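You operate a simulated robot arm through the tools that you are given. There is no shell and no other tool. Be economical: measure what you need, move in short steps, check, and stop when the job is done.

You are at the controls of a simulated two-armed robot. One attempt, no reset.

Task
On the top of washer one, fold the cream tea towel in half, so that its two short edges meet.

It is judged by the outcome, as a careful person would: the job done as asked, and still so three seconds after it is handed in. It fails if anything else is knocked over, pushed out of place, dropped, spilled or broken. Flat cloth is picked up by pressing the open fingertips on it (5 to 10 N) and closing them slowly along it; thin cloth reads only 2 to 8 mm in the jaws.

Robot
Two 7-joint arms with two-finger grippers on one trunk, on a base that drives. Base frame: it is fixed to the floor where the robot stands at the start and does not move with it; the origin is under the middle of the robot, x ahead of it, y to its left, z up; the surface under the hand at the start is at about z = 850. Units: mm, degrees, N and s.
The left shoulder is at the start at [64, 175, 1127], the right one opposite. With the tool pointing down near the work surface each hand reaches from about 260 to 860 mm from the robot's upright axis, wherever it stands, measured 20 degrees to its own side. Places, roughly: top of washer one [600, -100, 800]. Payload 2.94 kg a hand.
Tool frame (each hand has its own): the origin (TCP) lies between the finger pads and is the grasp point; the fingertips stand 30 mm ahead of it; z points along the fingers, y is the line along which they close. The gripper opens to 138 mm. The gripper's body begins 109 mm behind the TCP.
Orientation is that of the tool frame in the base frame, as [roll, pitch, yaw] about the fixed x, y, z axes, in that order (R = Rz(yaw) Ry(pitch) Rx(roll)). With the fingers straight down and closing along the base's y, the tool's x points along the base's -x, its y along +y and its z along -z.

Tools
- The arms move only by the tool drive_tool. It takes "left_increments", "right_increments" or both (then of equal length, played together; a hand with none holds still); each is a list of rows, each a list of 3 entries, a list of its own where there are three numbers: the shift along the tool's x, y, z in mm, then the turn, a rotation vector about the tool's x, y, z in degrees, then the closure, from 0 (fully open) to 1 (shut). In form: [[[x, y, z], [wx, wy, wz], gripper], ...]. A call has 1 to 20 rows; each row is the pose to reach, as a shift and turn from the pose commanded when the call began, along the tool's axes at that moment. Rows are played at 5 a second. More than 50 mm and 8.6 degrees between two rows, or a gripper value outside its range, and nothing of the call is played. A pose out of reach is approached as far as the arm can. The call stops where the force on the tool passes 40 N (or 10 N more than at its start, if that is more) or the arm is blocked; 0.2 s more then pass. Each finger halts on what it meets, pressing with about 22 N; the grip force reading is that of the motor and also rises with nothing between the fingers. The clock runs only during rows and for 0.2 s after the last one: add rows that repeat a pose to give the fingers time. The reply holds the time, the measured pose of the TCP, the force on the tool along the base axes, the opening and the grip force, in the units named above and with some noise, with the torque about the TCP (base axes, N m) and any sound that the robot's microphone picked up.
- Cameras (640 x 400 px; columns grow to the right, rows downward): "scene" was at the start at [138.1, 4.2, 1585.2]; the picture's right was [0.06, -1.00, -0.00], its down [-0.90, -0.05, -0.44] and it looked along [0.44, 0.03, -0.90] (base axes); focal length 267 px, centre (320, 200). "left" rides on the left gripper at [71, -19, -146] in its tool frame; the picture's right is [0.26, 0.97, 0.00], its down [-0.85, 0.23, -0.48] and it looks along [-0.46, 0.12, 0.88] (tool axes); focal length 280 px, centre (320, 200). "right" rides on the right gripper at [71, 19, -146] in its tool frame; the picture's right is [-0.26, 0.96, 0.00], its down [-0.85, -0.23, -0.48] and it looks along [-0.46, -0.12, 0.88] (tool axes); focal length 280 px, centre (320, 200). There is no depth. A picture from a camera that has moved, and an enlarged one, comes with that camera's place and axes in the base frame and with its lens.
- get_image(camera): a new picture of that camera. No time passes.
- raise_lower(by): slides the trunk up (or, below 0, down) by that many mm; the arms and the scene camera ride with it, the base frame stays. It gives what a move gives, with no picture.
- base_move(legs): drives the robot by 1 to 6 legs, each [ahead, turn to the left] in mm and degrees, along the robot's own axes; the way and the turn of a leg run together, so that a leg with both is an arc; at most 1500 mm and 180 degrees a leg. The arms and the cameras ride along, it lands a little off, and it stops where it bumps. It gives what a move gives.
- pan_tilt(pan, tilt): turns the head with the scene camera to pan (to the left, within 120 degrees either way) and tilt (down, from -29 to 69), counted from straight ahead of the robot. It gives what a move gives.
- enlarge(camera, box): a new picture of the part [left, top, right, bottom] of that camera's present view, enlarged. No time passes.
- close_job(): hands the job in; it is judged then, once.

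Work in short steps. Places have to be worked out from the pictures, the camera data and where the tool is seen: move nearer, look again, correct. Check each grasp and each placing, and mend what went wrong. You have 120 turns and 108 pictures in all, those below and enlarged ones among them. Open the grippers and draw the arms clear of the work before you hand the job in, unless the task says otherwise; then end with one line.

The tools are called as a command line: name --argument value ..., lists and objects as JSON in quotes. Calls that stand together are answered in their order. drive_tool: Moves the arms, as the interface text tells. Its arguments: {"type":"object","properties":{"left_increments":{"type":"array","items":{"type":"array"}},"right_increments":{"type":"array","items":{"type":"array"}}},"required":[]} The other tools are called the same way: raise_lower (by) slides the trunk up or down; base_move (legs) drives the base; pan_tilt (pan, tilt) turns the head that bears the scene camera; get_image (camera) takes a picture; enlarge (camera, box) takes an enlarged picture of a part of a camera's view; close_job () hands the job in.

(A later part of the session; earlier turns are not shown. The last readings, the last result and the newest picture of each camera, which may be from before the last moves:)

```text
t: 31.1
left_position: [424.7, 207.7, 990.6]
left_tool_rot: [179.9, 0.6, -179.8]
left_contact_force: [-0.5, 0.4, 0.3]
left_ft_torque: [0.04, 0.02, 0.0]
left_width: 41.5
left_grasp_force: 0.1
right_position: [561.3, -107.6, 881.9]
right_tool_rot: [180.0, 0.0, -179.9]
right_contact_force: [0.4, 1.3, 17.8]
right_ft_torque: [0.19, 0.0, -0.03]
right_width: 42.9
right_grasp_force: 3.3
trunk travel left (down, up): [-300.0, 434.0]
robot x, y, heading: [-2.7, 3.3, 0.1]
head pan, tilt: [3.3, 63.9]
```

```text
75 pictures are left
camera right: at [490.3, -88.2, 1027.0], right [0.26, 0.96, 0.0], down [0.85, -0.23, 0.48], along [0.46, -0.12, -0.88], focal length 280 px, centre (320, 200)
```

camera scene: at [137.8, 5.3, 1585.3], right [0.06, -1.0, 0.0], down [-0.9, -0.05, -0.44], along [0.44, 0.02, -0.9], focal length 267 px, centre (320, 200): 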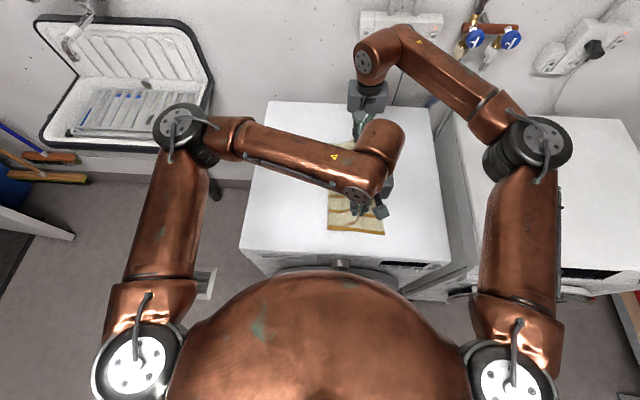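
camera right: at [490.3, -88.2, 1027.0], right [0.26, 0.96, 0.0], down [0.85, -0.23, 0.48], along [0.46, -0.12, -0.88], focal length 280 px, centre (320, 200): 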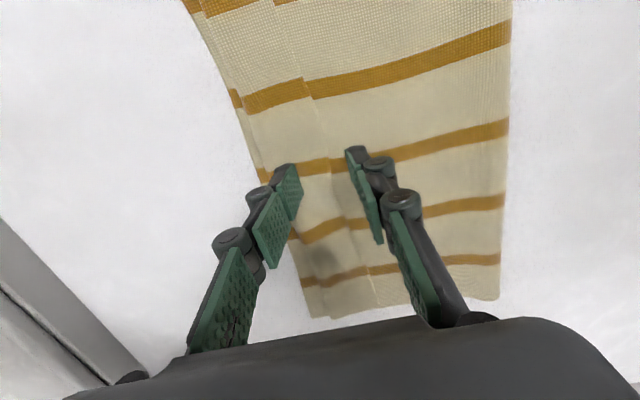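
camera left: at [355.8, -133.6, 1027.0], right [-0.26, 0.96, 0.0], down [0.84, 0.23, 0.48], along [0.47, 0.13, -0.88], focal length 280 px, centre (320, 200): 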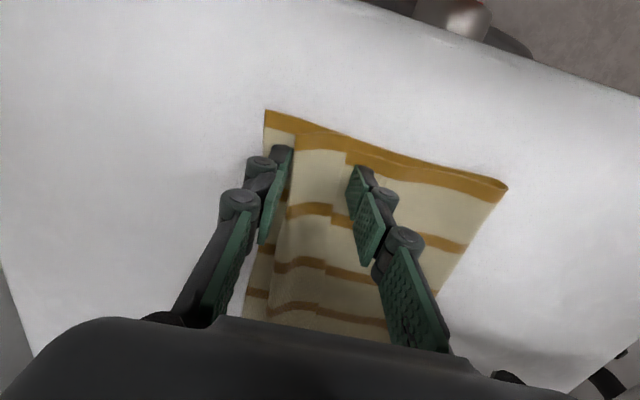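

Mid-towel is spread, with the top edge now close to the lower one. Next is the near end at x≈450, where the pleat is at about y≈−100.

drive_tool --right_increments '[[[0, 0, -25], [0, 0, 0], 0.68], [[10, 0, -50], [0, 0, 0], 0.75], [[55, 2, -50], [0, 0, 0], 0.86], [[95, 4, -40], [0, 0, 0], 0.86], [[120, 6, -20], [0, 0, 0], 0.86], [[120, 6, -20], [0, 0, 0], 0.86]]'

get_image --camera "right"

enlarge --camera "scene" --box '[300, 120, 410, 240]'

```text
t: 32.5
left_position: [426.1, 207.4, 992.2]
left_tool_rot: [180.0, 0.4, -179.9]
left_contact_force: [0.3, -0.3, 0.9]
left_ft_torque: [-0.02, 0.03, 0.01]
left_width: 41.4
left_grasp_force: 0.0
right_position: [439.8, -102.2, 902.3]
right_tool_rot: [180.0, 0.0, 180.0]
right_contact_force: [0.7, 0.0, 0.3]
right_ft_torque: [-0.01, 0.01, 0.03]
right_width: 19.6
right_grasp_force: 0.0
trunk travel left (down, up): [-300.0, 434.0]
robot x, y, heading: [2.6, 2.1, 0.0]
head pan, tilt: [3.3, 63.9]
```

```text
74 pictures are left
camera right: at [369.8, -81.9, 1048.4], right [0.26, 0.96, 0.0], down [0.85, -0.23, 0.48], along [0.46, -0.13, -0.88], focal length 280 px, centre (320, 200)
```

right: 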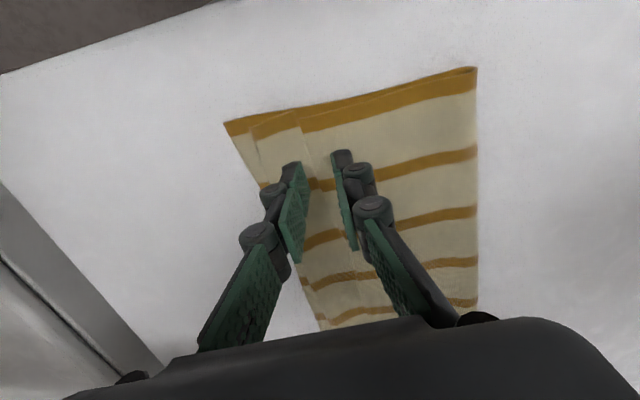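

```text
3.33 times, centred on (355, 180) of scene
camera zoom: at [138.1, 4.5, 1585.3], right [0.06, -1.0, 0.0], down [-0.9, -0.05, -0.44], along [0.44, 0.03, -0.9], focal length 891 px, centre (203, 267)
```

zoom: 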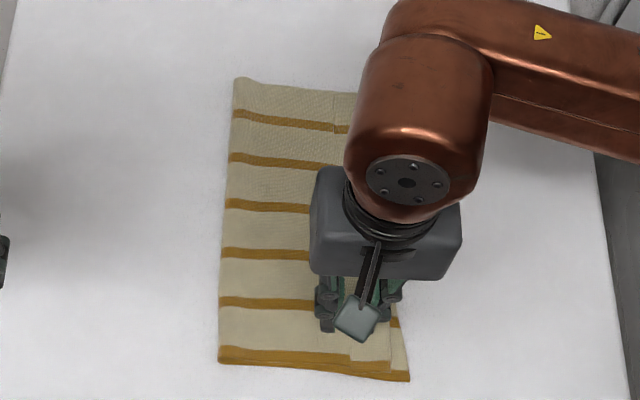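

The near end has the largest gap, about 20 mm. I'll shift a little nearer and to the right, then press and spread slightly more.

drive_tool --right_increments '[[[12, -4, 10], [0, 0, 0], 0.86], [[12, -4, 16], [0, 0, 0], 0.86], [[12, -4, 19], [0, 0, 0], 0.86], [[12, -4, 21], [0, 0, 0], 0.86], [[12, -4, 21], [0, 0, 0], 0.86], [[12, -6, 21], [0, 0, 0], 0.83], [[12, -8, 21], [0, 0, 0], 0.8], [[12, -10, 21], [0, 0, 0], 0.77], [[12, -12, 21], [0, 0, 0], 0.74], [[12, -14, 21], [0, 0, 0], 0.71], [[12, -16, 21], [0, 0, 0], 0.68], [[12, -18, 21], [0, 0, 0], 0.65], [[12, -18, 21], [0, 0, 0], 0.65]]'

get_image --camera "right"

```text
t: 35.3
left_position: [425.4, 206.6, 992.0]
left_tool_rot: [179.9, 0.5, -180.0]
left_contact_force: [-0.5, 0.5, -0.4]
left_ft_torque: [-0.02, 0.01, 0.0]
left_width: 41.4
left_grasp_force: 0.1
right_position: [429.5, -121.4, 878.9]
right_tool_rot: [-179.9, 0.1, 179.9]
right_contact_force: [0.7, 1.4, 5.6]
right_ft_torque: [0.08, -0.02, 0.01]
right_width: 52.2
right_grasp_force: 0.9
trunk travel left (down, up): [-300.0, 434.0]
robot x, y, heading: [0.9, -0.9, 0.1]
head pan, tilt: [3.3, 63.9]
```

```text
72 pictures are left
camera right: at [358.7, -100.4, 1024.5], right [0.26, 0.96, 0.0], down [0.85, -0.23, 0.48], along [0.46, -0.13, -0.88], focal length 280 px, centre (320, 200)
```

right: 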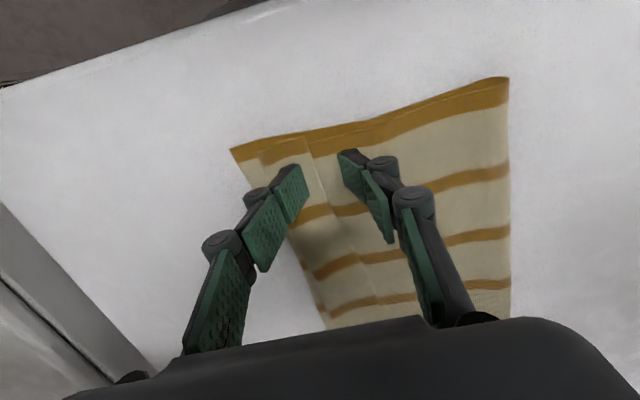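

I'll lift the right hand away to see the overall result.

drive_tool --right_increments '[[[0, 0, -25], [0, 0, 0], 0.65], [[0, 0, -60], [0, 0, 0], 0.65], [[0, -40, -80], [0, 0, 0], 0.75], [[0, -80, -90], [0, 0, 0], 0.86], [[0, -120, -90], [0, 0, 0], 0.86], [[0, -160, -90], [0, 0, 0], 0.86], [[0, -200, -90], [0, 0, 0], 0.86]]'

enlarge --camera "scene" --box '[300, 130, 410, 240]'

```text
t: 36.9
left_position: [424.9, 205.9, 991.9]
left_tool_rot: [179.8, 0.5, 180.0]
left_contact_force: [0.0, -0.2, 0.4]
left_ft_torque: [0.02, -0.03, 0.0]
left_width: 41.4
left_grasp_force: 0.0
right_position: [429.1, -317.9, 971.4]
right_tool_rot: [180.0, 0.0, -179.9]
right_contact_force: [-0.5, -0.6, -0.6]
right_ft_torque: [0.04, 0.0, 0.0]
right_width: 19.4
right_grasp_force: 0.1
trunk travel left (down, up): [-300.0, 434.0]
robot x, y, heading: [0.2, 1.2, 0.1]
head pan, tilt: [3.3, 63.9]
```

```text
3.64 times, centred on (355, 185) of scene
camera zoom: at [137.3, 3.1, 1585.4], right [0.06, -1.0, 0.0], down [-0.9, -0.05, -0.44], along [0.44, 0.03, -0.9], focal length 972 px, centre (193, 254)
```

zoom: 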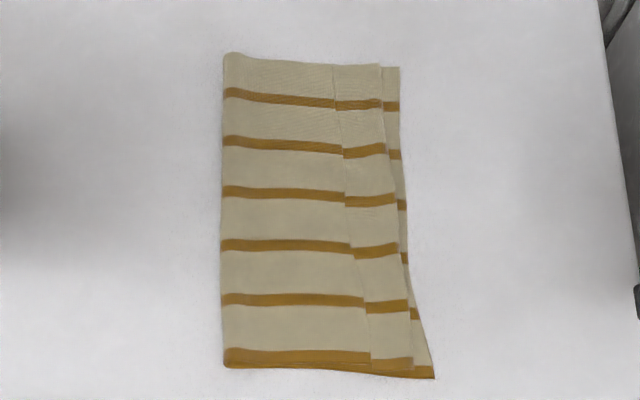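

The whole cloth slid right by about 15 mm, and gaps of 16 mm (far), 8 mm (middle) and 17 mm (near) remain, with the pleat still there. I'll anchor the fold side with the left hand so the cloth can't slide, then drag only the top layer with the right. First I'll position both hands above.

drive_tool --left_increments '[[[-10, -40, 0], [0, 0, 0], 0.8], [[-20, -85, 0], [0, 0, 0], 0.9], [[-30, -130, 20], [0, 0, 0], 1], [[-40, -175, 45], [0, 0, 0], 1], [[-50, -215, 70], [0, 0, 0], 1], [[-50, -226, 90], [0, 0, 0], 1], [[-50, -226, 90], [0, 0, 0], 1]]' --right_increments '[[[0, 30, 0], [0, 0, 0], 1], [[0, 60, 0], [0, 0, 0], 1], [[0, 90, 10], [0, 0, 0], 1], [[1, 120, 20], [0, 0, 0], 1], [[2, 150, 40], [0, 0, 0], 1], [[4, 182, 62], [0, 0, 0], 1], [[4, 182, 75], [0, 0, 0], 1]]'

get_image --camera "right"

get_image --camera "scene"

```text
refused: row 3 steps farther than a row can; nothing moved
```

```text
70 pictures are left
camera right: at [358.4, -298.6, 1117.8], right [0.26, 0.97, 0.0], down [0.85, -0.23, 0.48], along [0.46, -0.12, -0.88], focal length 280 px, centre (320, 200)
```

right: 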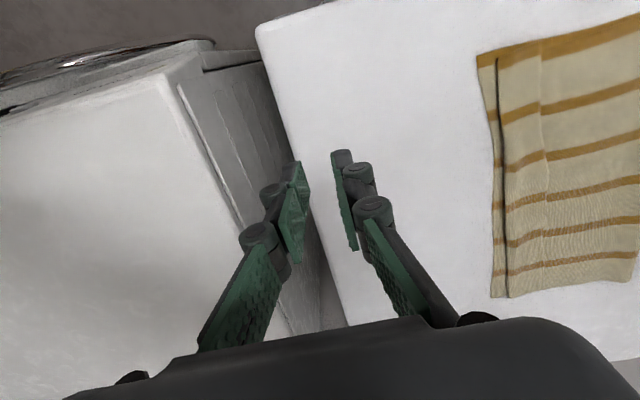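

```text
69 pictures are left
camera scene: at [137.3, 3.1, 1585.4], right [0.06, -1.0, 0.0], down [-0.9, -0.05, -0.44], along [0.44, 0.03, -0.9], focal length 267 px, centre (320, 200)
```

scene: 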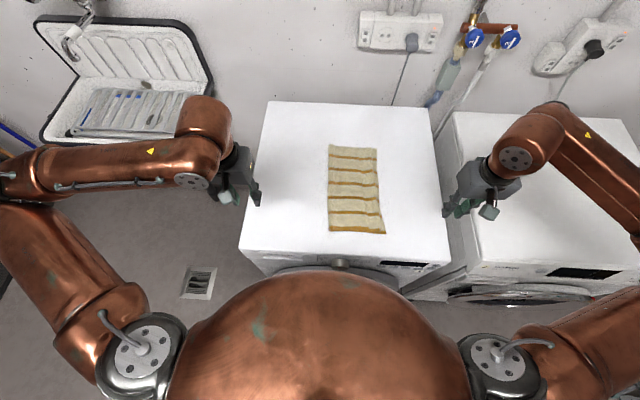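

One row was too large a step, so nothing moved. I'll repeat it with smaller steps.

drive_tool --left_increments '[[[-10, -30, 0], [0, 0, 0], 0.8], [[-20, -65, 0], [0, 0, 0], 0.9], [[-30, -100, 10], [0, 0, 0], 1], [[-40, -135, 20], [0, 0, 0], 1], [[-50, -170, 35], [0, 0, 0], 1], [[-50, -200, 55], [0, 0, 0], 1], [[-50, -220, 75], [0, 0, 0], 1], [[-50, -226, 88], [0, 0, 0], 1]]' --right_increments '[[[0, 30, 0], [0, 0, 0], 1], [[0, 60, 0], [0, 0, 0], 1], [[0, 90, 10], [0, 0, 0], 1], [[1, 120, 20], [0, 0, 0], 1], [[2, 150, 40], [0, 0, 0], 1], [[4, 175, 60], [0, 0, 0], 1], [[4, 182, 72], [0, 0, 0], 1], [[4, 182, 72], [0, 0, 0], 1]]'

get_image --camera "right"

get_image --camera "left"

```text
t: 38.7
left_position: [475.6, -22.2, 905.3]
left_tool_rot: [179.8, 0.5, -179.8]
left_contact_force: [-0.5, 1.0, 0.1]
left_ft_torque: [-0.02, 0.0, -0.02]
left_width: 0.2
left_grasp_force: 21.9
right_position: [425.6, -139.9, 896.2]
right_tool_rot: [-180.0, -0.1, -180.0]
right_contact_force: [0.6, -0.5, -0.4]
right_ft_torque: [0.02, 0.03, -0.01]
right_width: 0.0
right_grasp_force: 21.5
trunk travel left (down, up): [-300.0, 434.0]
robot x, y, heading: [0.5, -3.2, -0.2]
head pan, tilt: [3.3, 63.9]
```

```text
68 pictures are left
camera right: at [354.5, -119.5, 1042.7], right [0.26, 0.96, 0.0], down [0.85, -0.23, 0.48], along [0.46, -0.12, -0.88], focal length 280 px, centre (320, 200)
```

right: 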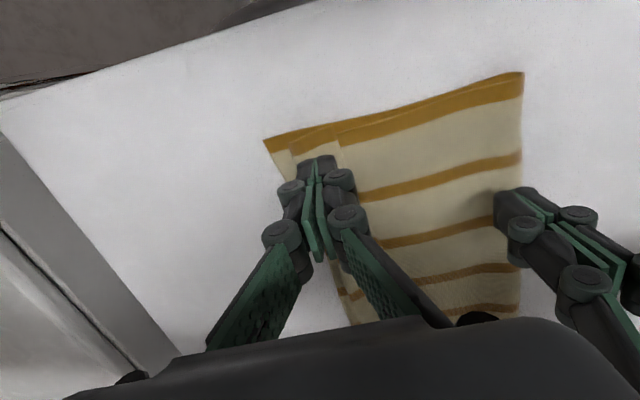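

```text
67 pictures are left
camera left: at [404.2, -41.8, 1049.1], right [-0.26, 0.96, 0.0], down [0.84, 0.23, 0.48], along [0.47, 0.13, -0.88], focal length 280 px, centre (320, 200)
```

left: 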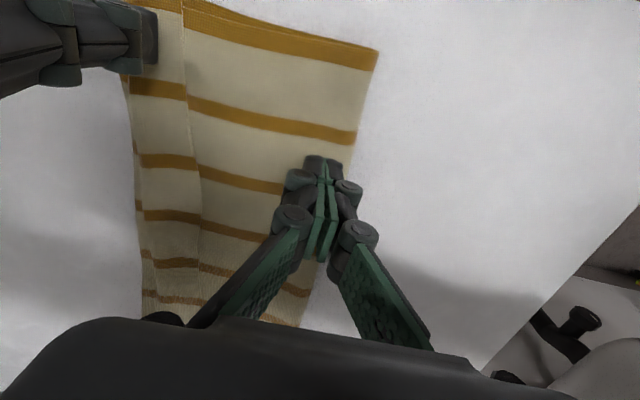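

Positions look good. I'll press the left hand down as the anchor and lower the right onto the top layer near its corner.

drive_tool --left_increments '[[[0, 0, 10], [0, 0, 0], 1], [[0, 0, 18], [0, 0, 0], 1], [[0, 0, 22], [0, 0, 0], 1], [[0, 0, 24], [0, 0, 0], 1], [[0, 0, 25], [0, 0, 0], 1], [[0, 0, 25], [0, 0, 0], 1]]' --right_increments '[[[0, 0, 6], [0, 0, 0], 1], [[0, 0, 10], [0, 0, 0], 1], [[0, 0, 12], [0, 0, 0], 1], [[0, 0, 13], [0, 0, 0], 1], [[0, 0, 14], [0, 0, 0], 1], [[0, 0, 14], [0, 0, 0], 1]]'

```text
t: 40.1
left_position: [476.4, -20.9, 880.6]
left_tool_rot: [179.9, 0.4, -179.8]
left_contact_force: [0.3, 0.0, -0.5]
left_ft_torque: [0.01, 0.0, 0.01]
left_width: 0.3
left_grasp_force: 21.9
right_position: [425.5, -138.6, 883.8]
right_tool_rot: [179.9, -0.1, -180.0]
right_contact_force: [-1.2, -0.3, 0.4]
right_ft_torque: [0.01, 0.03, -0.01]
right_width: 0.1
right_grasp_force: 21.8
trunk travel left (down, up): [-300.0, 434.0]
robot x, y, heading: [1.6, 0.7, 0.1]
head pan, tilt: [3.3, 63.9]
```

There's no contact yet, as the closed tips sit slightly higher. I'll go a little lower.

drive_tool --left_increments '[[[0, 0, 1.5], [0, 0, 0], 1], [[0, 0, 3], [0, 0, 0], 1], [[0, 0, 3], [0, 0, 0], 1]]' --right_increments '[[[0, 0, 2], [0, 0, 0], 1], [[0, 0, 4.5], [0, 0, 0], 1], [[0, 0, 4.5], [0, 0, 0], 1]]'

```text
t: 40.9
left_position: [478.4, -21.6, 878.3]
left_tool_rot: [179.9, 0.6, -179.9]
left_contact_force: [-1.2, 1.2, 13.3]
left_ft_torque: [0.0, 0.04, -0.03]
left_width: 0.0
left_grasp_force: 22.2
right_position: [424.8, -137.8, 877.7]
right_tool_rot: [180.0, 0.2, -180.0]
right_contact_force: [1.0, -0.8, 5.1]
right_ft_torque: [0.0, 0.02, 0.0]
right_width: 0.0
right_grasp_force: 22.0
trunk travel left (down, up): [-300.0, 434.0]
robot x, y, heading: [-0.7, -2.2, 0.1]
head pan, tilt: [3.3, 63.9]
```

Left anchors at 13 N and right touches at 5 N. I'll drag the top layer right by about 20 mm, slowly.

drive_tool --left_increments '[[[0, 0, 0.5], [0, 0, 0], 1], [[0, 0, 0.5], [0, 0, 0], 1], [[0, 0, 0.5], [0, 0, 0], 1], [[0, 0, 0.5], [0, 0, 0], 1], [[0, 0, 0.5], [0, 0, 0], 1], [[0, 0, 0.5], [0, 0, 0], 1], [[0, 0, 0.5], [0, 0, 0], 1], [[0, 0, 0.5], [0, 0, 0], 1]]' --right_increments '[[[0, -3, 0.2], [0, 0, 0], 1], [[0, -6, 0.2], [0, 0, 0], 1], [[0, -9, 0.2], [0, 0, 0], 1], [[0, -12, 0.2], [0, 0, 0], 1], [[0, -15, 0.2], [0, 0, 0], 1], [[0, -18, 0.2], [0, 0, 0], 1], [[0, -20, 0.2], [0, 0, 0], 1], [[0, -20, 0.2], [0, 0, 0], 1]]'

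get_image --camera "right"

get_image --camera "left"

```text
t: 42.7
left_position: [477.2, -21.6, 877.7]
left_tool_rot: [180.0, 0.6, -179.9]
left_contact_force: [0.9, -2.8, 30.7]
left_ft_torque: [-0.13, 0.03, 0.01]
left_width: 0.0
left_grasp_force: 21.7
right_position: [425.8, -158.8, 880.5]
right_tool_rot: [-180.0, 0.0, 180.0]
right_contact_force: [-0.8, 0.9, 2.4]
right_ft_torque: [0.0, 0.02, -0.01]
right_width: 0.0
right_grasp_force: 22.3
trunk travel left (down, up): [-300.0, 434.0]
robot x, y, heading: [-2.6, -0.1, 0.1]
head pan, tilt: [3.3, 63.9]
```

```text
66 pictures are left
camera right: at [353.5, -138.8, 1025.6], right [0.26, 0.96, 0.0], down [0.85, -0.23, 0.48], along [0.46, -0.12, -0.88], focal length 280 px, centre (320, 200)
```

right: 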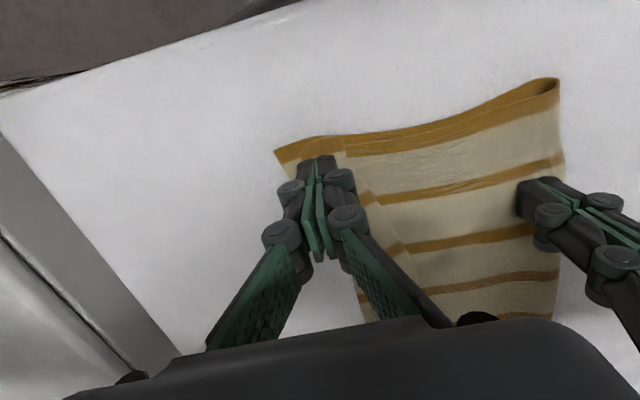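

```text
65 pictures are left
camera left: at [405.2, -40.3, 1022.5], right [-0.26, 0.96, 0.0], down [0.84, 0.23, 0.49], along [0.47, 0.13, -0.87], focal length 280 px, centre (320, 200)
```

left: 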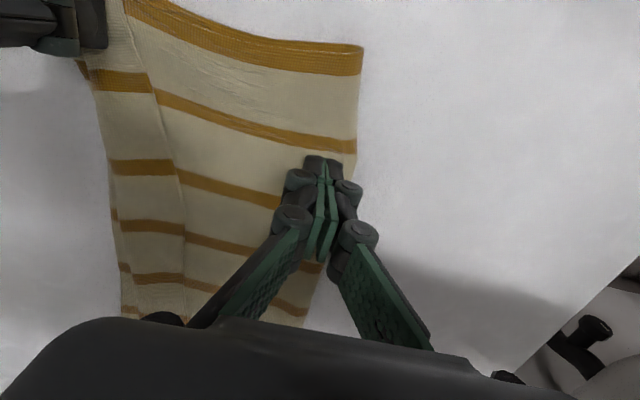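

The anchored drag pulled both layers together. I'll lift both hands clear and look at the state before choosing another way.

drive_tool --left_increments '[[[0, 0, -25], [0, 0, 0], 1], [[0, 0, -60], [0, 0, 0], 1], [[0, 30, -90], [0, 0, 0], 1], [[0, 70, -100], [0, 0, 0], 1], [[0, 110, -100], [0, 0, 0], 1], [[0, 150, -100], [0, 0, 0], 1], [[0, 190, -100], [0, 0, 0], 1], [[0, 230, -100], [0, 0, 0], 1]]' --right_increments '[[[0, 0, -25], [0, 0, 0], 1], [[0, 0, -60], [0, 0, 0], 1], [[0, -30, -90], [0, 0, 0], 1], [[0, -60, -100], [0, 0, 0], 1], [[0, -90, -100], [0, 0, 0], 1], [[0, -120, -100], [0, 0, 0], 1], [[0, -150, -100], [0, 0, 0], 1], [[0, -170, -100], [0, 0, 0], 1]]'

enlarge --camera "scene" --box '[300, 130, 410, 240]'

get_image --camera "right"

```text
t: 44.5
left_position: [475.0, 211.7, 979.2]
left_tool_rot: [179.9, 0.5, 179.9]
left_contact_force: [-0.4, 0.0, -0.2]
left_ft_torque: [-0.01, -0.01, 0.01]
left_width: 0.0
left_grasp_force: 22.0
right_position: [423.4, -327.2, 977.9]
right_tool_rot: [-179.9, 0.0, -180.0]
right_contact_force: [-0.1, -0.2, -0.5]
right_ft_torque: [-0.03, -0.02, -0.04]
right_width: 0.1
right_grasp_force: 22.4
trunk travel left (down, up): [-300.0, 434.0]
robot x, y, heading: [-0.7, -2.6, 0.1]
head pan, tilt: [3.3, 63.9]
```

```text
3.64 times, centred on (355, 185) of scene
camera zoom: at [137.3, 5.6, 1585.4], right [0.06, -1.0, 0.0], down [-0.9, -0.05, -0.44], along [0.44, 0.02, -0.9], focal length 972 px, centre (193, 254)
```

zoom: 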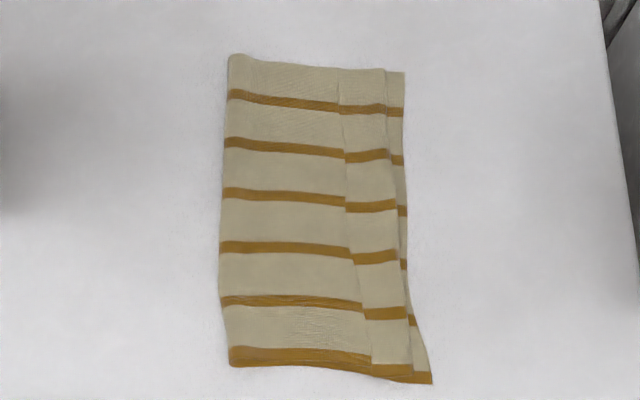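

```text
63 pictures are left
camera right: at [353.6, -307.2, 1124.8], right [0.26, 0.97, 0.0], down [0.85, -0.23, 0.48], along [0.46, -0.13, -0.88], focal length 280 px, centre (320, 200)
```

right: 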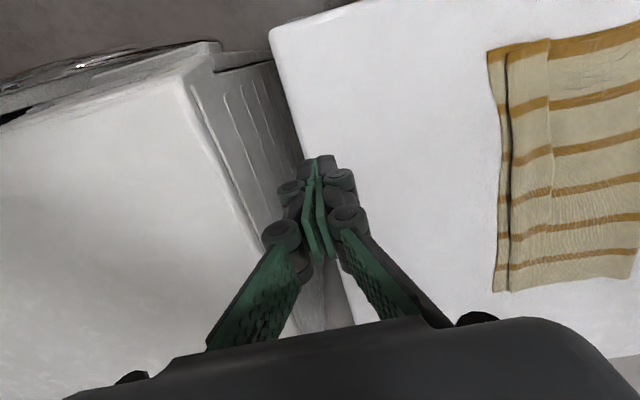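

The folded towel is neat apart from the pleat and the 8–17 mm gaps. The pleat belongs to the top layer only, so I'll re-pinch the top layer there with both hands, lift it free of friction, shift it right, and release from slightly higher. I'm moving both hands above the pleat now.

drive_tool --left_increments '[[[10, -35, 0], [0, 0, 0], 0.745], [[20, -70, 0], [0, 0, 0], 0.745], [[30, -110, 0], [0, 0, 0], 0.745], [[40, -150, 0], [0, 0, 0], 0.745], [[45, -190, 0], [0, 0, 0], 0.745], [[45, -230, 10], [0, 0, 0], 0.745], [[45, -270, 25], [0, 0, 0], 0.745], [[45, -305, 45], [0, 0, 0], 0.745], [[45, -335, 65], [0, 0, 0], 0.745], [[45, -335, 70], [0, 0, 0], 0.745]]' --right_increments '[[[-40, 0, 0], [0, 0, 0], 0.745], [[-80, 0, 0], [0, 0, 0], 0.745], [[-120, 0, 0], [0, 0, 0], 0.745], [[-160, 10, 0], [0, 0, 0], 0.745], [[-200, 30, 0], [0, 0, 0], 0.745], [[-235, 60, 0], [0, 0, 0], 0.745], [[-243, 105, 10], [0, 0, 0], 0.745], [[-243, 150, 25], [0, 0, 0], 0.745], [[-243, 190, 45], [0, 0, 0], 0.745], [[-243, 218, 70], [0, 0, 0], 0.745]]'

get_image --camera "right"

get_image --camera "left"

```text
t: 46.7
left_position: [435.2, -124.3, 906.3]
left_tool_rot: [179.8, 0.3, -180.0]
left_contact_force: [-0.3, 0.8, -1.4]
left_ft_torque: [-0.02, 0.02, 0.0]
left_width: 35.2
left_grasp_force: 0.0
right_position: [669.4, -109.4, 909.0]
right_tool_rot: [180.0, 0.0, 180.0]
right_contact_force: [1.2, 0.9, -0.2]
right_ft_torque: [-0.03, -0.01, 0.01]
right_width: 35.1
right_grasp_force: 0.1
trunk travel left (down, up): [-300.0, 434.0]
robot x, y, heading: [3.3, 1.7, -0.2]
head pan, tilt: [3.3, 63.9]
```

```text
62 pictures are left
camera right: at [597.7, -90.1, 1055.4], right [0.26, 0.96, 0.0], down [0.85, -0.23, 0.48], along [0.46, -0.13, -0.88], focal length 280 px, centre (320, 200)
```

right: 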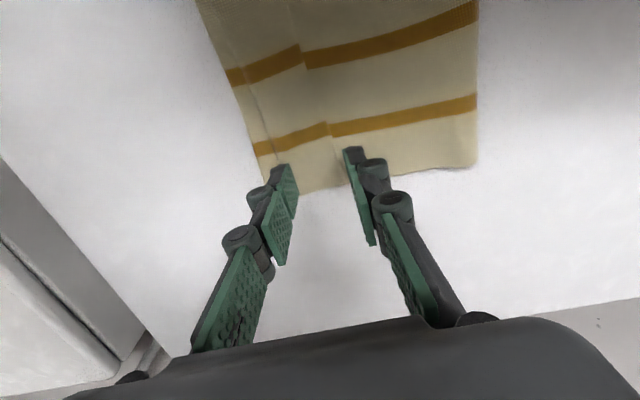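

```text
61 pictures are left
camera left: at [363.3, -144.7, 1050.9], right [-0.26, 0.96, 0.0], down [0.84, 0.23, 0.48], along [0.47, 0.13, -0.88], focal length 280 px, centre (320, 200)
```

left: 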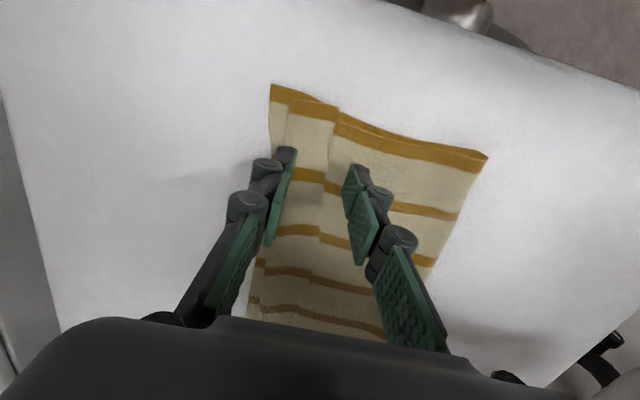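

I'll look closer at the pleat between the fingers.

enlarge --camera "left" --box '[240, 70, 400, 170]'

enlarge --camera "right" --box '[220, 60, 400, 200]'

```text
4.00 times, centred on (320, 120) of left
camera zoom: at [363.3, -144.7, 1050.9], right [-0.26, 0.96, 0.0], down [0.84, 0.23, 0.48], along [0.47, 0.13, -0.88], focal length 1122 px, centre (320, 520)
```

zoom: 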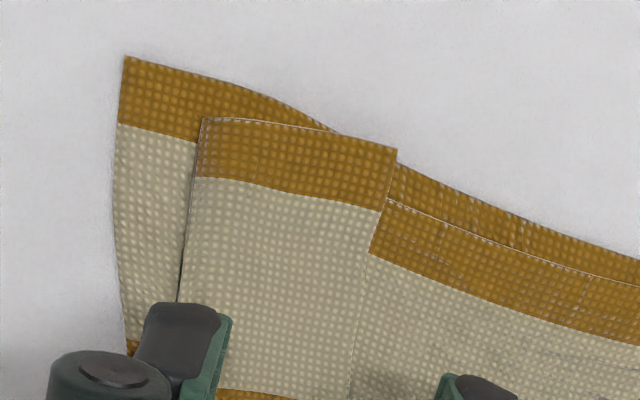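

```text
2.86 times, centred on (310, 130) of right
camera zoom: at [597.7, -90.1, 1055.4], right [0.26, 0.96, 0.0], down [0.85, -0.23, 0.48], along [0.46, -0.13, -0.88], focal length 801 px, centre (349, 400)
```

zoom: 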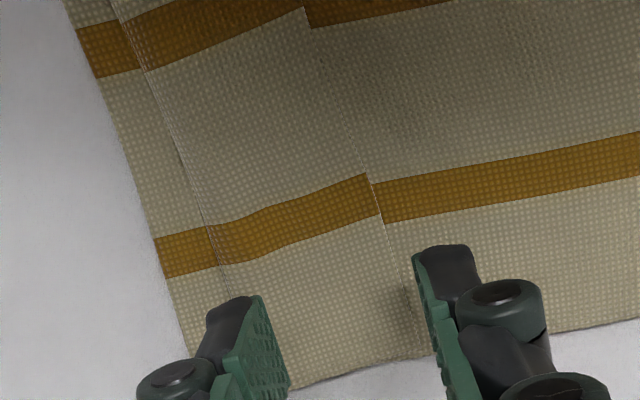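

The pleat is a small Z-fold with the edge strip lying on top. The strip spans y −118 to −152 at the near end and −99 to −143 at the far end. I'll pinch only the strip, using narrow openings centred on it, and lower to light contact.

drive_tool --left_increments '[[[2, -6, 8], [0, 0, 0], 0.87], [[4, -11, 16], [0, 0, 0], 0.87], [[4, -11, 21], [0, 0, 0], 0.87], [[4, -11, 23], [0, 0, 0], 0.87], [[4, -11, 23], [0, 0, 0], 0.87]]' --right_increments '[[[0, -6, 8], [0, 0, 0], 0.86], [[0, -12, 16], [0, 0, 0], 0.86], [[0, -12, 23], [0, 0, 0], 0.86], [[0, -12, 26], [0, 0, 0], 0.86], [[0, -12, 26], [0, 0, 0], 0.86]]'

get_image --camera "right"

get_image --camera "left"

```text
t: 47.9
left_position: [429.9, -136.1, 883.5]
left_tool_rot: [179.9, 0.4, -180.0]
left_contact_force: [-0.2, 0.1, 0.5]
left_ft_torque: [0.02, -0.02, -0.01]
left_width: 18.2
left_grasp_force: 0.2
right_position: [669.4, -121.7, 882.3]
right_tool_rot: [-180.0, 0.0, -179.9]
right_contact_force: [0.7, 0.0, 2.5]
right_ft_torque: [0.03, -0.01, 0.0]
right_width: 19.3
right_grasp_force: 0.1
trunk travel left (down, up): [-300.0, 434.0]
robot x, y, heading: [3.2, 0.4, 0.2]
head pan, tilt: [3.3, 63.9]
```

```text
58 pictures are left
camera right: at [598.0, -102.4, 1028.4], right [0.26, 0.96, 0.0], down [0.85, -0.23, 0.48], along [0.46, -0.12, -0.88], focal length 280 px, centre (320, 200)
```

right: 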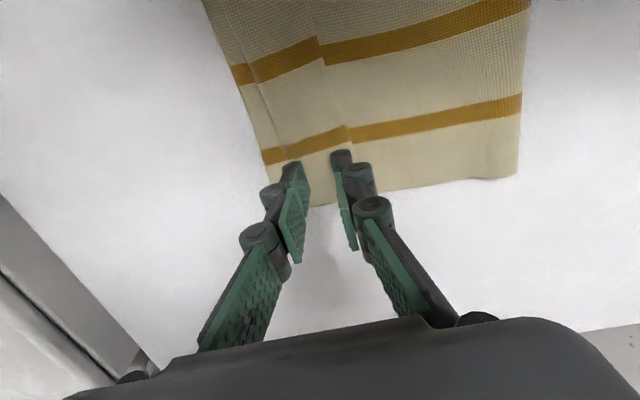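

```text
57 pictures are left
camera left: at [357.3, -156.0, 1027.7], right [-0.26, 0.96, 0.0], down [0.84, 0.23, 0.48], along [0.47, 0.13, -0.88], focal length 280 px, centre (320, 200)
```

left: 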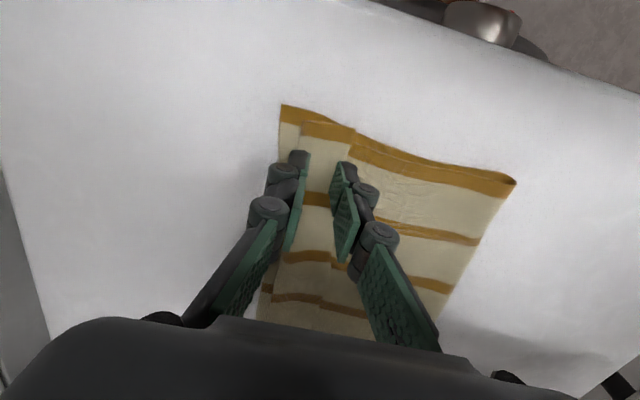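

Both hands are lined up on the strip. I'll lower the left a touch and close slowly with a light press.

drive_tool --left_increments '[[[0, 0, 1.5], [0, 0, 0], 0.87], [[0, 0, 2.3], [0, 0, 0], 0.87], [[0, 0, 2.5], [0, 0, 0], 0.89], [[0, 0, 2.7], [0, 0, 0], 0.91], [[0, 0, 3], [0, 0, 0], 0.93], [[0, 0, 3.2], [0, 0, 0], 0.95], [[0, 0, 3.4], [0, 0, 0], 0.97], [[0, 0, 3.6], [0, 0, 0], 0.99], [[0, 0, 3.6], [0, 0, 0], 1], [[0, 0, 3.6], [0, 0, 0], 1]]' --right_increments '[[[0, 0, 0.3], [0, 0, 0], 0.86], [[0, 0, 0.5], [0, 0, 0], 0.86], [[0, 0, 0.8], [0, 0, 0], 0.88], [[0, 0, 1], [0, 0, 0], 0.9], [[0, 0, 1.3], [0, 0, 0], 0.92], [[0, 0, 1.6], [0, 0, 0], 0.94], [[0, 0, 1.9], [0, 0, 0], 0.96], [[0, 0, 2.2], [0, 0, 0], 0.98], [[0, 0, 2.2], [0, 0, 0], 1], [[0, 0, 2.2], [0, 0, 0], 1]]'

get_image --camera "right"

get_image --camera "left"

```text
t: 50.1
left_position: [429.7, -136.2, 879.5]
left_tool_rot: [179.9, 0.5, -179.9]
left_contact_force: [0.0, -0.5, 12.2]
left_ft_torque: [-0.17, 0.06, 0.03]
left_width: 1.0
left_grasp_force: 17.6
right_position: [668.9, -123.7, 881.2]
right_tool_rot: [-180.0, 0.1, 179.9]
right_contact_force: [-0.2, 0.3, 3.2]
right_ft_torque: [0.03, 0.01, 0.01]
right_width: 1.3
right_grasp_force: 23.9
trunk travel left (down, up): [-300.0, 434.0]
robot x, y, heading: [-2.2, 2.7, -0.3]
head pan, tilt: [3.3, 63.9]
```

```text
56 pictures are left
camera right: at [598.4, -102.4, 1027.3], right [0.26, 0.96, 0.0], down [0.85, -0.23, 0.48], along [0.46, -0.13, -0.88], focal length 280 px, centre (320, 200)
```

right: 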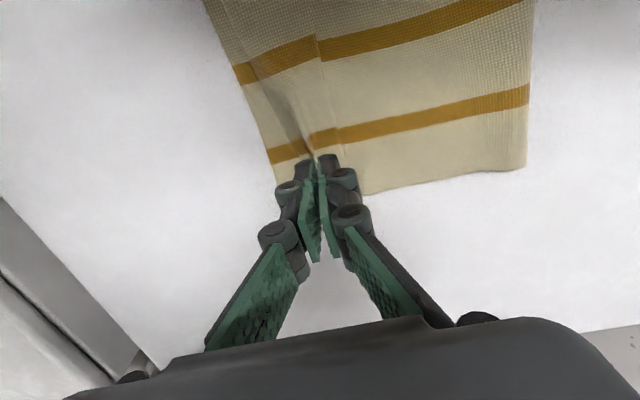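

```text
55 pictures are left
camera left: at [356.9, -155.8, 1024.0], right [-0.26, 0.96, 0.0], down [0.84, 0.23, 0.48], along [0.47, 0.13, -0.88], focal length 280 px, centre (320, 200)
```

left: 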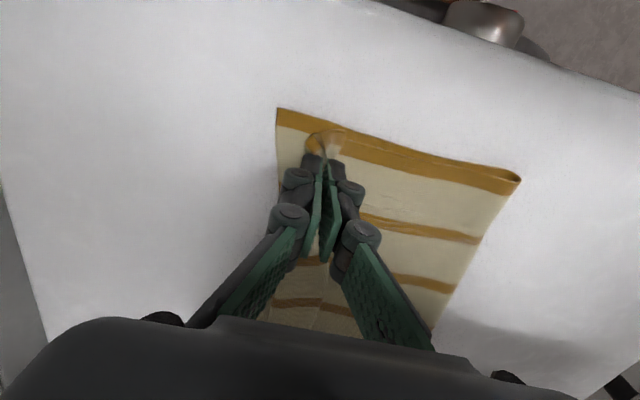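

Both seem to hold a small gather of the top strip. I'll lift 40 mm and check that the lower layer stays down.

drive_tool --left_increments '[[[0, 0, -10], [0, 0, 0], 1], [[0, 0, -20], [0, 0, 0], 1], [[0, 0, -32], [0, 0, 0], 1], [[0, 0, -45], [0, 0, 0], 1], [[0, 0, -45], [0, 0, 0], 1]]' --right_increments '[[[0, 0, -10], [0, 0, 0], 1], [[0, 0, -20], [0, 0, 0], 1], [[0, 0, -32], [0, 0, 0], 1], [[0, 0, -45], [0, 0, 0], 1], [[0, 0, -45], [0, 0, 0], 1]]'

get_image --camera "right"

get_image --camera "left"

```text
t: 51.3
left_position: [429.0, -138.4, 925.0]
left_tool_rot: [179.9, 0.4, -179.9]
left_contact_force: [-0.1, -0.6, -1.4]
left_ft_torque: [0.02, -0.01, 0.0]
left_width: 2.5
left_grasp_force: 19.1
right_position: [671.8, -122.2, 923.8]
right_tool_rot: [179.9, -0.2, -179.9]
right_contact_force: [-0.4, -1.4, 2.6]
right_ft_torque: [0.03, 0.02, 0.0]
right_width: 1.0
right_grasp_force: 21.5
trunk travel left (down, up): [-300.0, 434.0]
robot x, y, heading: [-0.1, -1.7, 0.0]
head pan, tilt: [3.3, 63.9]
```

```text
54 pictures are left
camera right: at [600.0, -102.2, 1071.1], right [0.26, 0.96, 0.0], down [0.85, -0.23, 0.47], along [0.46, -0.12, -0.88], focal length 280 px, centre (320, 200)
```

right: 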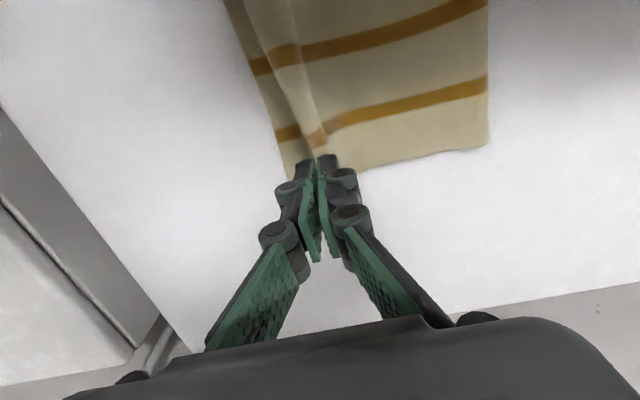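

```text
53 pictures are left
camera left: at [356.5, -157.1, 1069.6], right [-0.26, 0.96, 0.0], down [0.84, 0.23, 0.48], along [0.47, 0.13, -0.88], focal length 280 px, centre (320, 200)
```

left: 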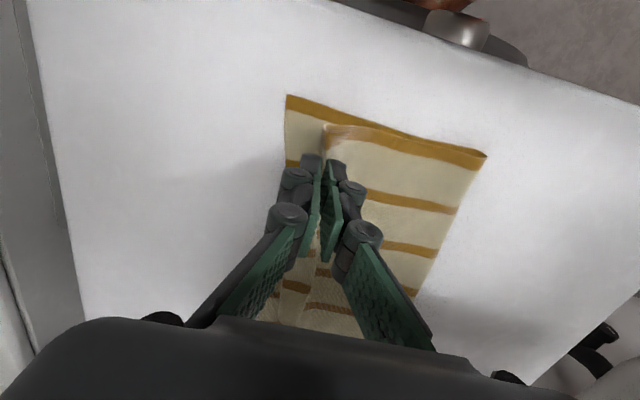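

Only the top layer lifted, and the pleat has pulled out. Lower edge is at y≈−171 near and −152 far. I'll set the pinches down about 23 mm inside that edge, 4 mm nearer the robot to line up the long edge.

drive_tool --left_increments '[[[1, -5, 8], [0, 0, 0], 1], [[2, -9, 16], [0, 0, 0], 1], [[4, -10, 26], [0, 0, 0], 1], [[4, -10, 34], [0, 0, 0], 1], [[4, -10, 40], [0, 0, 0], 1], [[4, -10, 43], [0, 0, 0], 1], [[4, -10, 43], [0, 0, 0], 1]]' --right_increments '[[[1, -4, 8], [0, 0, 0], 1], [[2, -6, 16], [0, 0, 0], 1], [[4, -7, 26], [0, 0, 0], 1], [[4, -7, 34], [0, 0, 0], 1], [[4, -7, 39], [0, 0, 0], 1], [[4, -7, 41], [0, 0, 0], 1], [[4, -7, 41], [0, 0, 0], 1]]'

get_image --camera "right"

get_image --camera "left"

```text
t: 52.9
left_position: [427.1, -147.6, 881.2]
left_tool_rot: [179.9, 0.4, -179.9]
left_contact_force: [0.3, -0.6, -0.7]
left_ft_torque: [0.04, 0.03, -0.01]
left_width: 5.2
left_grasp_force: 21.6
right_position: [665.5, -129.6, 884.3]
right_tool_rot: [179.9, -0.1, 180.0]
right_contact_force: [-0.6, 0.1, -1.5]
right_ft_torque: [0.01, 0.01, -0.01]
right_width: 3.3
right_grasp_force: 19.2
trunk travel left (down, up): [-300.0, 434.0]
robot x, y, heading: [-0.8, -0.5, 0.1]
head pan, tilt: [3.3, 63.9]
```

```text
52 pictures are left
camera right: at [594.1, -109.6, 1030.6], right [0.26, 0.96, 0.0], down [0.85, -0.23, 0.48], along [0.46, -0.13, -0.88], focal length 280 px, centre (320, 200)
```

right: 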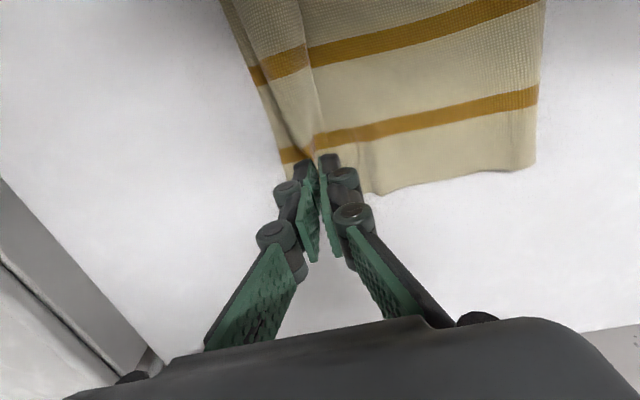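

```text
51 pictures are left
camera left: at [354.2, -166.8, 1026.4], right [-0.26, 0.96, 0.0], down [0.84, 0.23, 0.48], along [0.47, 0.13, -0.88], focal length 280 px, centre (320, 200)
```

left: 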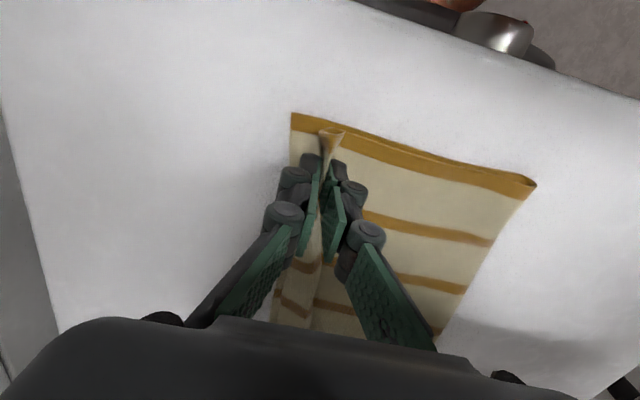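

Edges are where I expected. I'll press very lightly and open slowly to about 28 mm to spread the small gather.

drive_tool --left_increments '[[[0, 0, 1], [0, 0, 0], 0.99], [[0, 0, 1], [0, 0, 0], 0.97], [[0, 0, 1], [0, 0, 0], 0.95], [[0, 0, 1], [0, 0, 0], 0.93], [[0, 0, 1], [0, 0, 0], 0.91], [[0, 0, 1], [0, 0, 0], 0.89], [[0, 0, 1], [0, 0, 0], 0.87], [[0, 0, 1], [0, 0, 0], 0.85], [[0, 0, 1], [0, 0, 0], 0.83], [[0, 0, 1], [0, 0, 0], 0.8], [[0, 0, 1], [0, 0, 0], 0.8]]' --right_increments '[[[0, 0, 2.5], [0, 0, 0], 0.99], [[0, 0, 2.5], [0, 0, 0], 0.97], [[0, 0, 2.5], [0, 0, 0], 0.95], [[0, 0, 2.5], [0, 0, 0], 0.93], [[0, 0, 2.5], [0, 0, 0], 0.91], [[0, 0, 2.5], [0, 0, 0], 0.89], [[0, 0, 2.5], [0, 0, 0], 0.87], [[0, 0, 2.5], [0, 0, 0], 0.85], [[0, 0, 2.5], [0, 0, 0], 0.83], [[0, 0, 2.5], [0, 0, 0], 0.8], [[0, 0, 2.5], [0, 0, 0], 0.8]]'

get_image --camera "right"

get_image --camera "left"

```text
t: 55.3
left_position: [424.9, -146.9, 880.0]
left_tool_rot: [179.8, 0.5, -179.9]
left_contact_force: [-0.3, -0.2, 5.5]
left_ft_torque: [-0.03, -0.04, 0.03]
left_width: 28.2
left_grasp_force: 1.2
right_position: [662.6, -130.2, 881.7]
right_tool_rot: [-180.0, 0.0, 180.0]
right_contact_force: [0.4, -0.2, 3.6]
right_ft_torque: [0.05, -0.02, -0.03]
right_width: 27.2
right_grasp_force: 0.0
trunk travel left (down, up): [-300.0, 434.0]
robot x, y, heading: [-2.8, -3.5, 0.2]
head pan, tilt: [3.3, 63.9]
```

```text
50 pictures are left
camera right: at [593.1, -109.6, 1028.1], right [0.26, 0.96, 0.0], down [0.85, -0.23, 0.48], along [0.46, -0.12, -0.88], focal length 280 px, centre (320, 200)
```

right: 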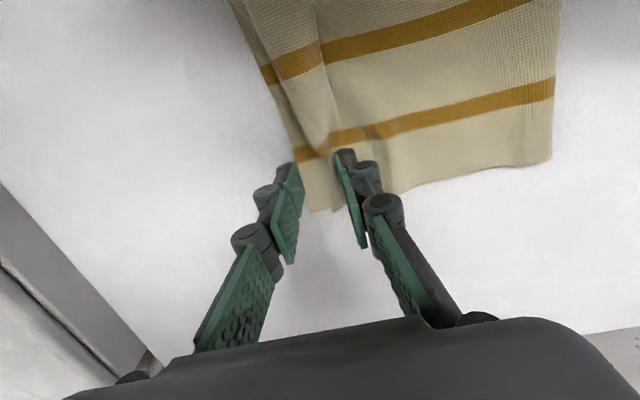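

```text
49 pictures are left
camera left: at [353.5, -166.2, 1024.8], right [-0.26, 0.96, 0.0], down [0.84, 0.23, 0.48], along [0.47, 0.13, -0.88], focal length 280 px, centre (320, 200)
```

left: 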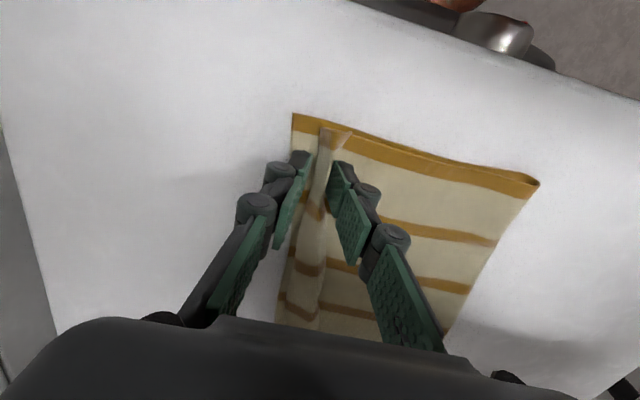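

A ridge still stands between the near fingers. I'll lift both hands clear and look.

drive_tool --left_increments '[[[0, 0, -25], [0, 0, 0], 0.8], [[0, 0, -60], [0, 0, 0], 0.8], [[0, 30, -90], [0, 0, 0], 0.8], [[0, 70, -100], [0, 0, 0], 0.8], [[0, 110, -100], [0, 0, 0], 0.8], [[0, 150, -100], [0, 0, 0], 0.8], [[0, 195, -100], [0, 0, 0], 0.8], [[0, 240, -100], [0, 0, 0], 0.8], [[0, 285, -100], [0, 0, 0], 0.8], [[0, 320, -100], [0, 0, 0], 0.8]]' --right_increments '[[[0, 0, -25], [0, 0, 0], 0.8], [[0, 0, -60], [0, 0, 0], 0.8], [[0, -20, -90], [0, 0, 0], 0.8], [[0, -50, -100], [0, 0, 0], 0.8], [[0, -80, -100], [0, 0, 0], 0.8], [[0, -110, -100], [0, 0, 0], 0.8], [[0, -140, -100], [0, 0, 0], 0.8], [[0, -160, -100], [0, 0, 0], 0.8], [[0, -160, -100], [0, 0, 0], 0.8], [[0, -160, -100], [0, 0, 0], 0.8]]'

enlarge --camera "scene" --box '[300, 130, 410, 240]'

```text
t: 57.5
left_position: [422.2, 173.9, 981.4]
left_tool_rot: [179.8, 0.5, 179.9]
left_contact_force: [0.0, 0.8, -0.1]
left_ft_torque: [-0.02, -0.04, 0.0]
left_width: 27.4
left_grasp_force: 0.0
right_position: [663.8, -289.6, 980.9]
right_tool_rot: [180.0, 0.0, -180.0]
right_contact_force: [0.1, 0.1, -0.1]
right_ft_torque: [-0.05, -0.03, 0.03]
right_width: 27.4
right_grasp_force: 0.0
trunk travel left (down, up): [-300.0, 434.0]
robot x, y, heading: [0.1, 0.0, -0.1]
head pan, tilt: [3.3, 63.9]
```

```text
3.64 times, centred on (355, 185) of scene
camera zoom: at [137.4, 5.1, 1585.4], right [0.06, -1.0, 0.0], down [-0.9, -0.05, -0.44], along [0.44, 0.02, -0.9], focal length 972 px, centre (193, 254)
```

zoom: 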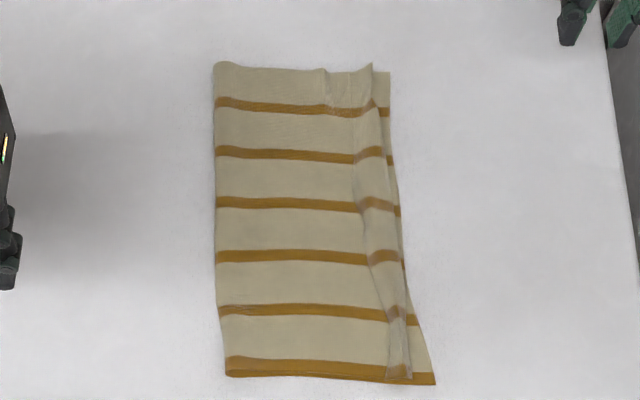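

A ridge now runs close to the edge. I'll bring the right hand over for a closer view of it.

drive_tool --right_increments '[[[40, 20, 0], [0, 0, 0], 0.8], [[80, 40, 0], [0, 0, 0], 0.8], [[120, 60, 0], [0, 0, 0], 0.8], [[160, 80, 0], [0, 0, 0], 0.8], [[200, 90, 0], [0, 0, 0], 0.8], [[220, 100, 0], [0, 0, 0], 0.8]]'

enlarge --camera "right" --box '[300, 0, 540, 200]'

```text
t: 58.9
left_position: [424.7, 172.2, 981.3]
left_tool_rot: [180.0, 0.4, -179.8]
left_contact_force: [0.1, -0.6, 0.3]
left_ft_torque: [0.0, 0.02, 0.01]
left_width: 27.9
left_grasp_force: 0.1
right_position: [446.9, -187.6, 980.0]
right_tool_rot: [-180.0, 0.0, -180.0]
right_contact_force: [0.5, -0.6, -0.5]
right_ft_torque: [0.03, 0.0, 0.01]
right_width: 27.5
right_grasp_force: 0.1
trunk travel left (down, up): [-300.0, 434.0]
robot x, y, heading: [1.9, 2.2, 0.0]
head pan, tilt: [3.3, 63.9]
```

```text
2.00 times, centred on (420, 100) of right
camera zoom: at [375.7, -167.3, 1125.8], right [0.26, 0.96, 0.0], down [0.85, -0.23, 0.48], along [0.46, -0.13, -0.88], focal length 561 px, centre (120, 400)
```

zoom: 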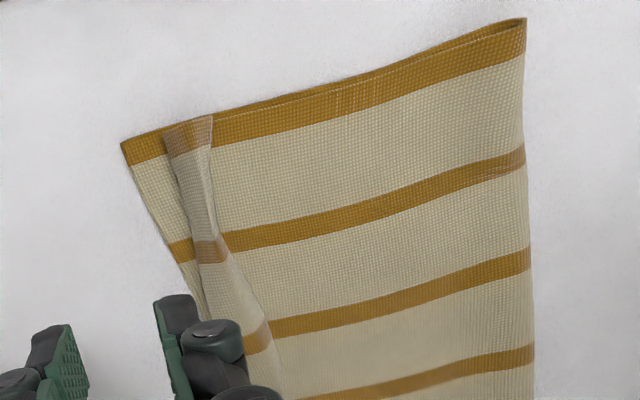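

The top edge strip (about 20 mm) has flipped back on itself, and turning it outward would bring it to the lower edge. I'll sweep a closed fingertip just above the top layer from left to right, against the strip's free edge, starting at the near end. First I'll get into place.

drive_tool --right_increments '[[[15, 30, 10], [0, 0, 0], 1], [[30, 60, 25], [0, 0, 0], 1], [[32, 79, 50], [0, 0, 0], 1], [[32, 79, 75], [0, 0, 0], 1], [[32, 79, 90], [0, 0, 0], 1], [[32, 79, 96], [0, 0, 0], 1], [[32, 79, 98], [0, 0, 0], 1], [[32, 79, 98], [0, 0, 0], 1]]'

get_image --camera "right"

```text
t: 60.7
left_position: [423.1, 172.3, 980.5]
left_tool_rot: [179.9, 0.3, -179.9]
left_contact_force: [0.9, -0.6, 0.6]
left_ft_torque: [0.01, 0.01, 0.0]
left_width: 27.6
left_grasp_force: 0.0
right_position: [413.0, -110.2, 880.5]
right_tool_rot: [-180.0, 0.0, -179.9]
right_contact_force: [0.1, 0.4, -0.5]
right_ft_torque: [-0.01, 0.0, 0.04]
right_width: 0.0
right_grasp_force: 21.6
trunk travel left (down, up): [-300.0, 434.0]
robot x, y, heading: [1.9, -0.3, 0.2]
head pan, tilt: [3.3, 63.9]
```

```text
46 pictures are left
camera right: at [343.4, -90.1, 1027.9], right [0.26, 0.96, 0.0], down [0.85, -0.23, 0.48], along [0.46, -0.13, -0.88], focal length 280 px, centre (320, 200)
```

right: 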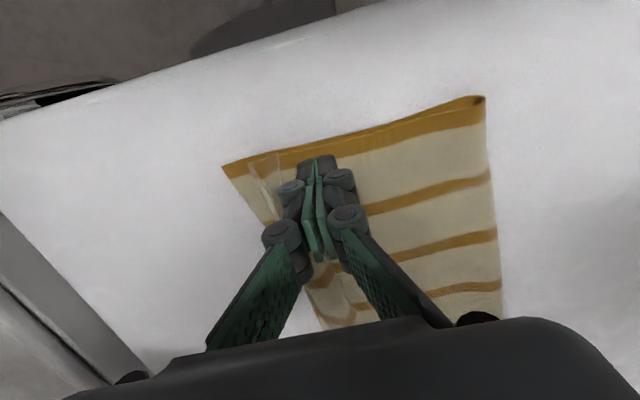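

The fingertip is just left of the flipped strip and not touching. I'll sweep right in small steps at this height.

drive_tool --right_increments '[[[0, -6, 0.5], [0, 0, 0], 1], [[0, -12, 0.5], [0, 0, 0], 1], [[0, -18, 0.5], [0, 0, 0], 1], [[0, -24, 0.5], [0, 0, 0], 1], [[0, -30, 0.5], [0, 0, 0], 1], [[0, -36, 0.5], [0, 0, 0], 1], [[0, -42, 0.5], [0, 0, 0], 1], [[0, -46, 0.5], [0, 0, 0], 1]]'

get_image --camera "right"

```text
t: 62.5
left_position: [424.1, 172.4, 980.3]
left_tool_rot: [180.0, 0.5, -179.8]
left_contact_force: [-0.6, -0.1, -0.1]
left_ft_torque: [-0.02, -0.02, -0.04]
left_width: 27.7
left_grasp_force: 0.0
right_position: [412.6, -157.1, 883.7]
right_tool_rot: [179.9, 0.0, -180.0]
right_contact_force: [0.5, 0.1, -0.6]
right_ft_torque: [-0.02, -0.01, 0.02]
right_width: 0.1
right_grasp_force: 21.9
trunk travel left (down, up): [-300.0, 434.0]
robot x, y, heading: [-1.1, 5.1, 0.1]
head pan, tilt: [3.3, 63.9]
```

```text
45 pictures are left
camera right: at [342.2, -136.7, 1029.5], right [0.26, 0.97, 0.0], down [0.85, -0.23, 0.48], along [0.46, -0.12, -0.88], focal length 280 px, centre (320, 200)
```

right: 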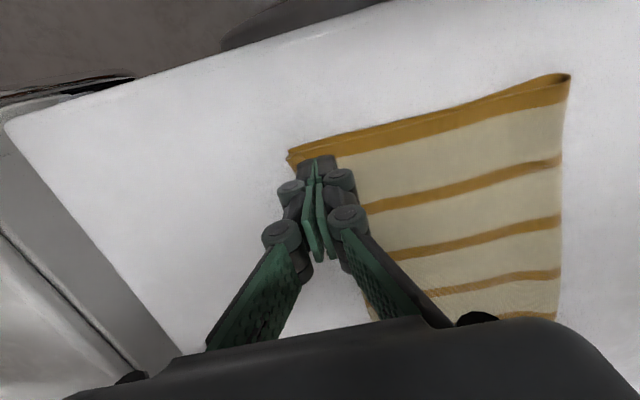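

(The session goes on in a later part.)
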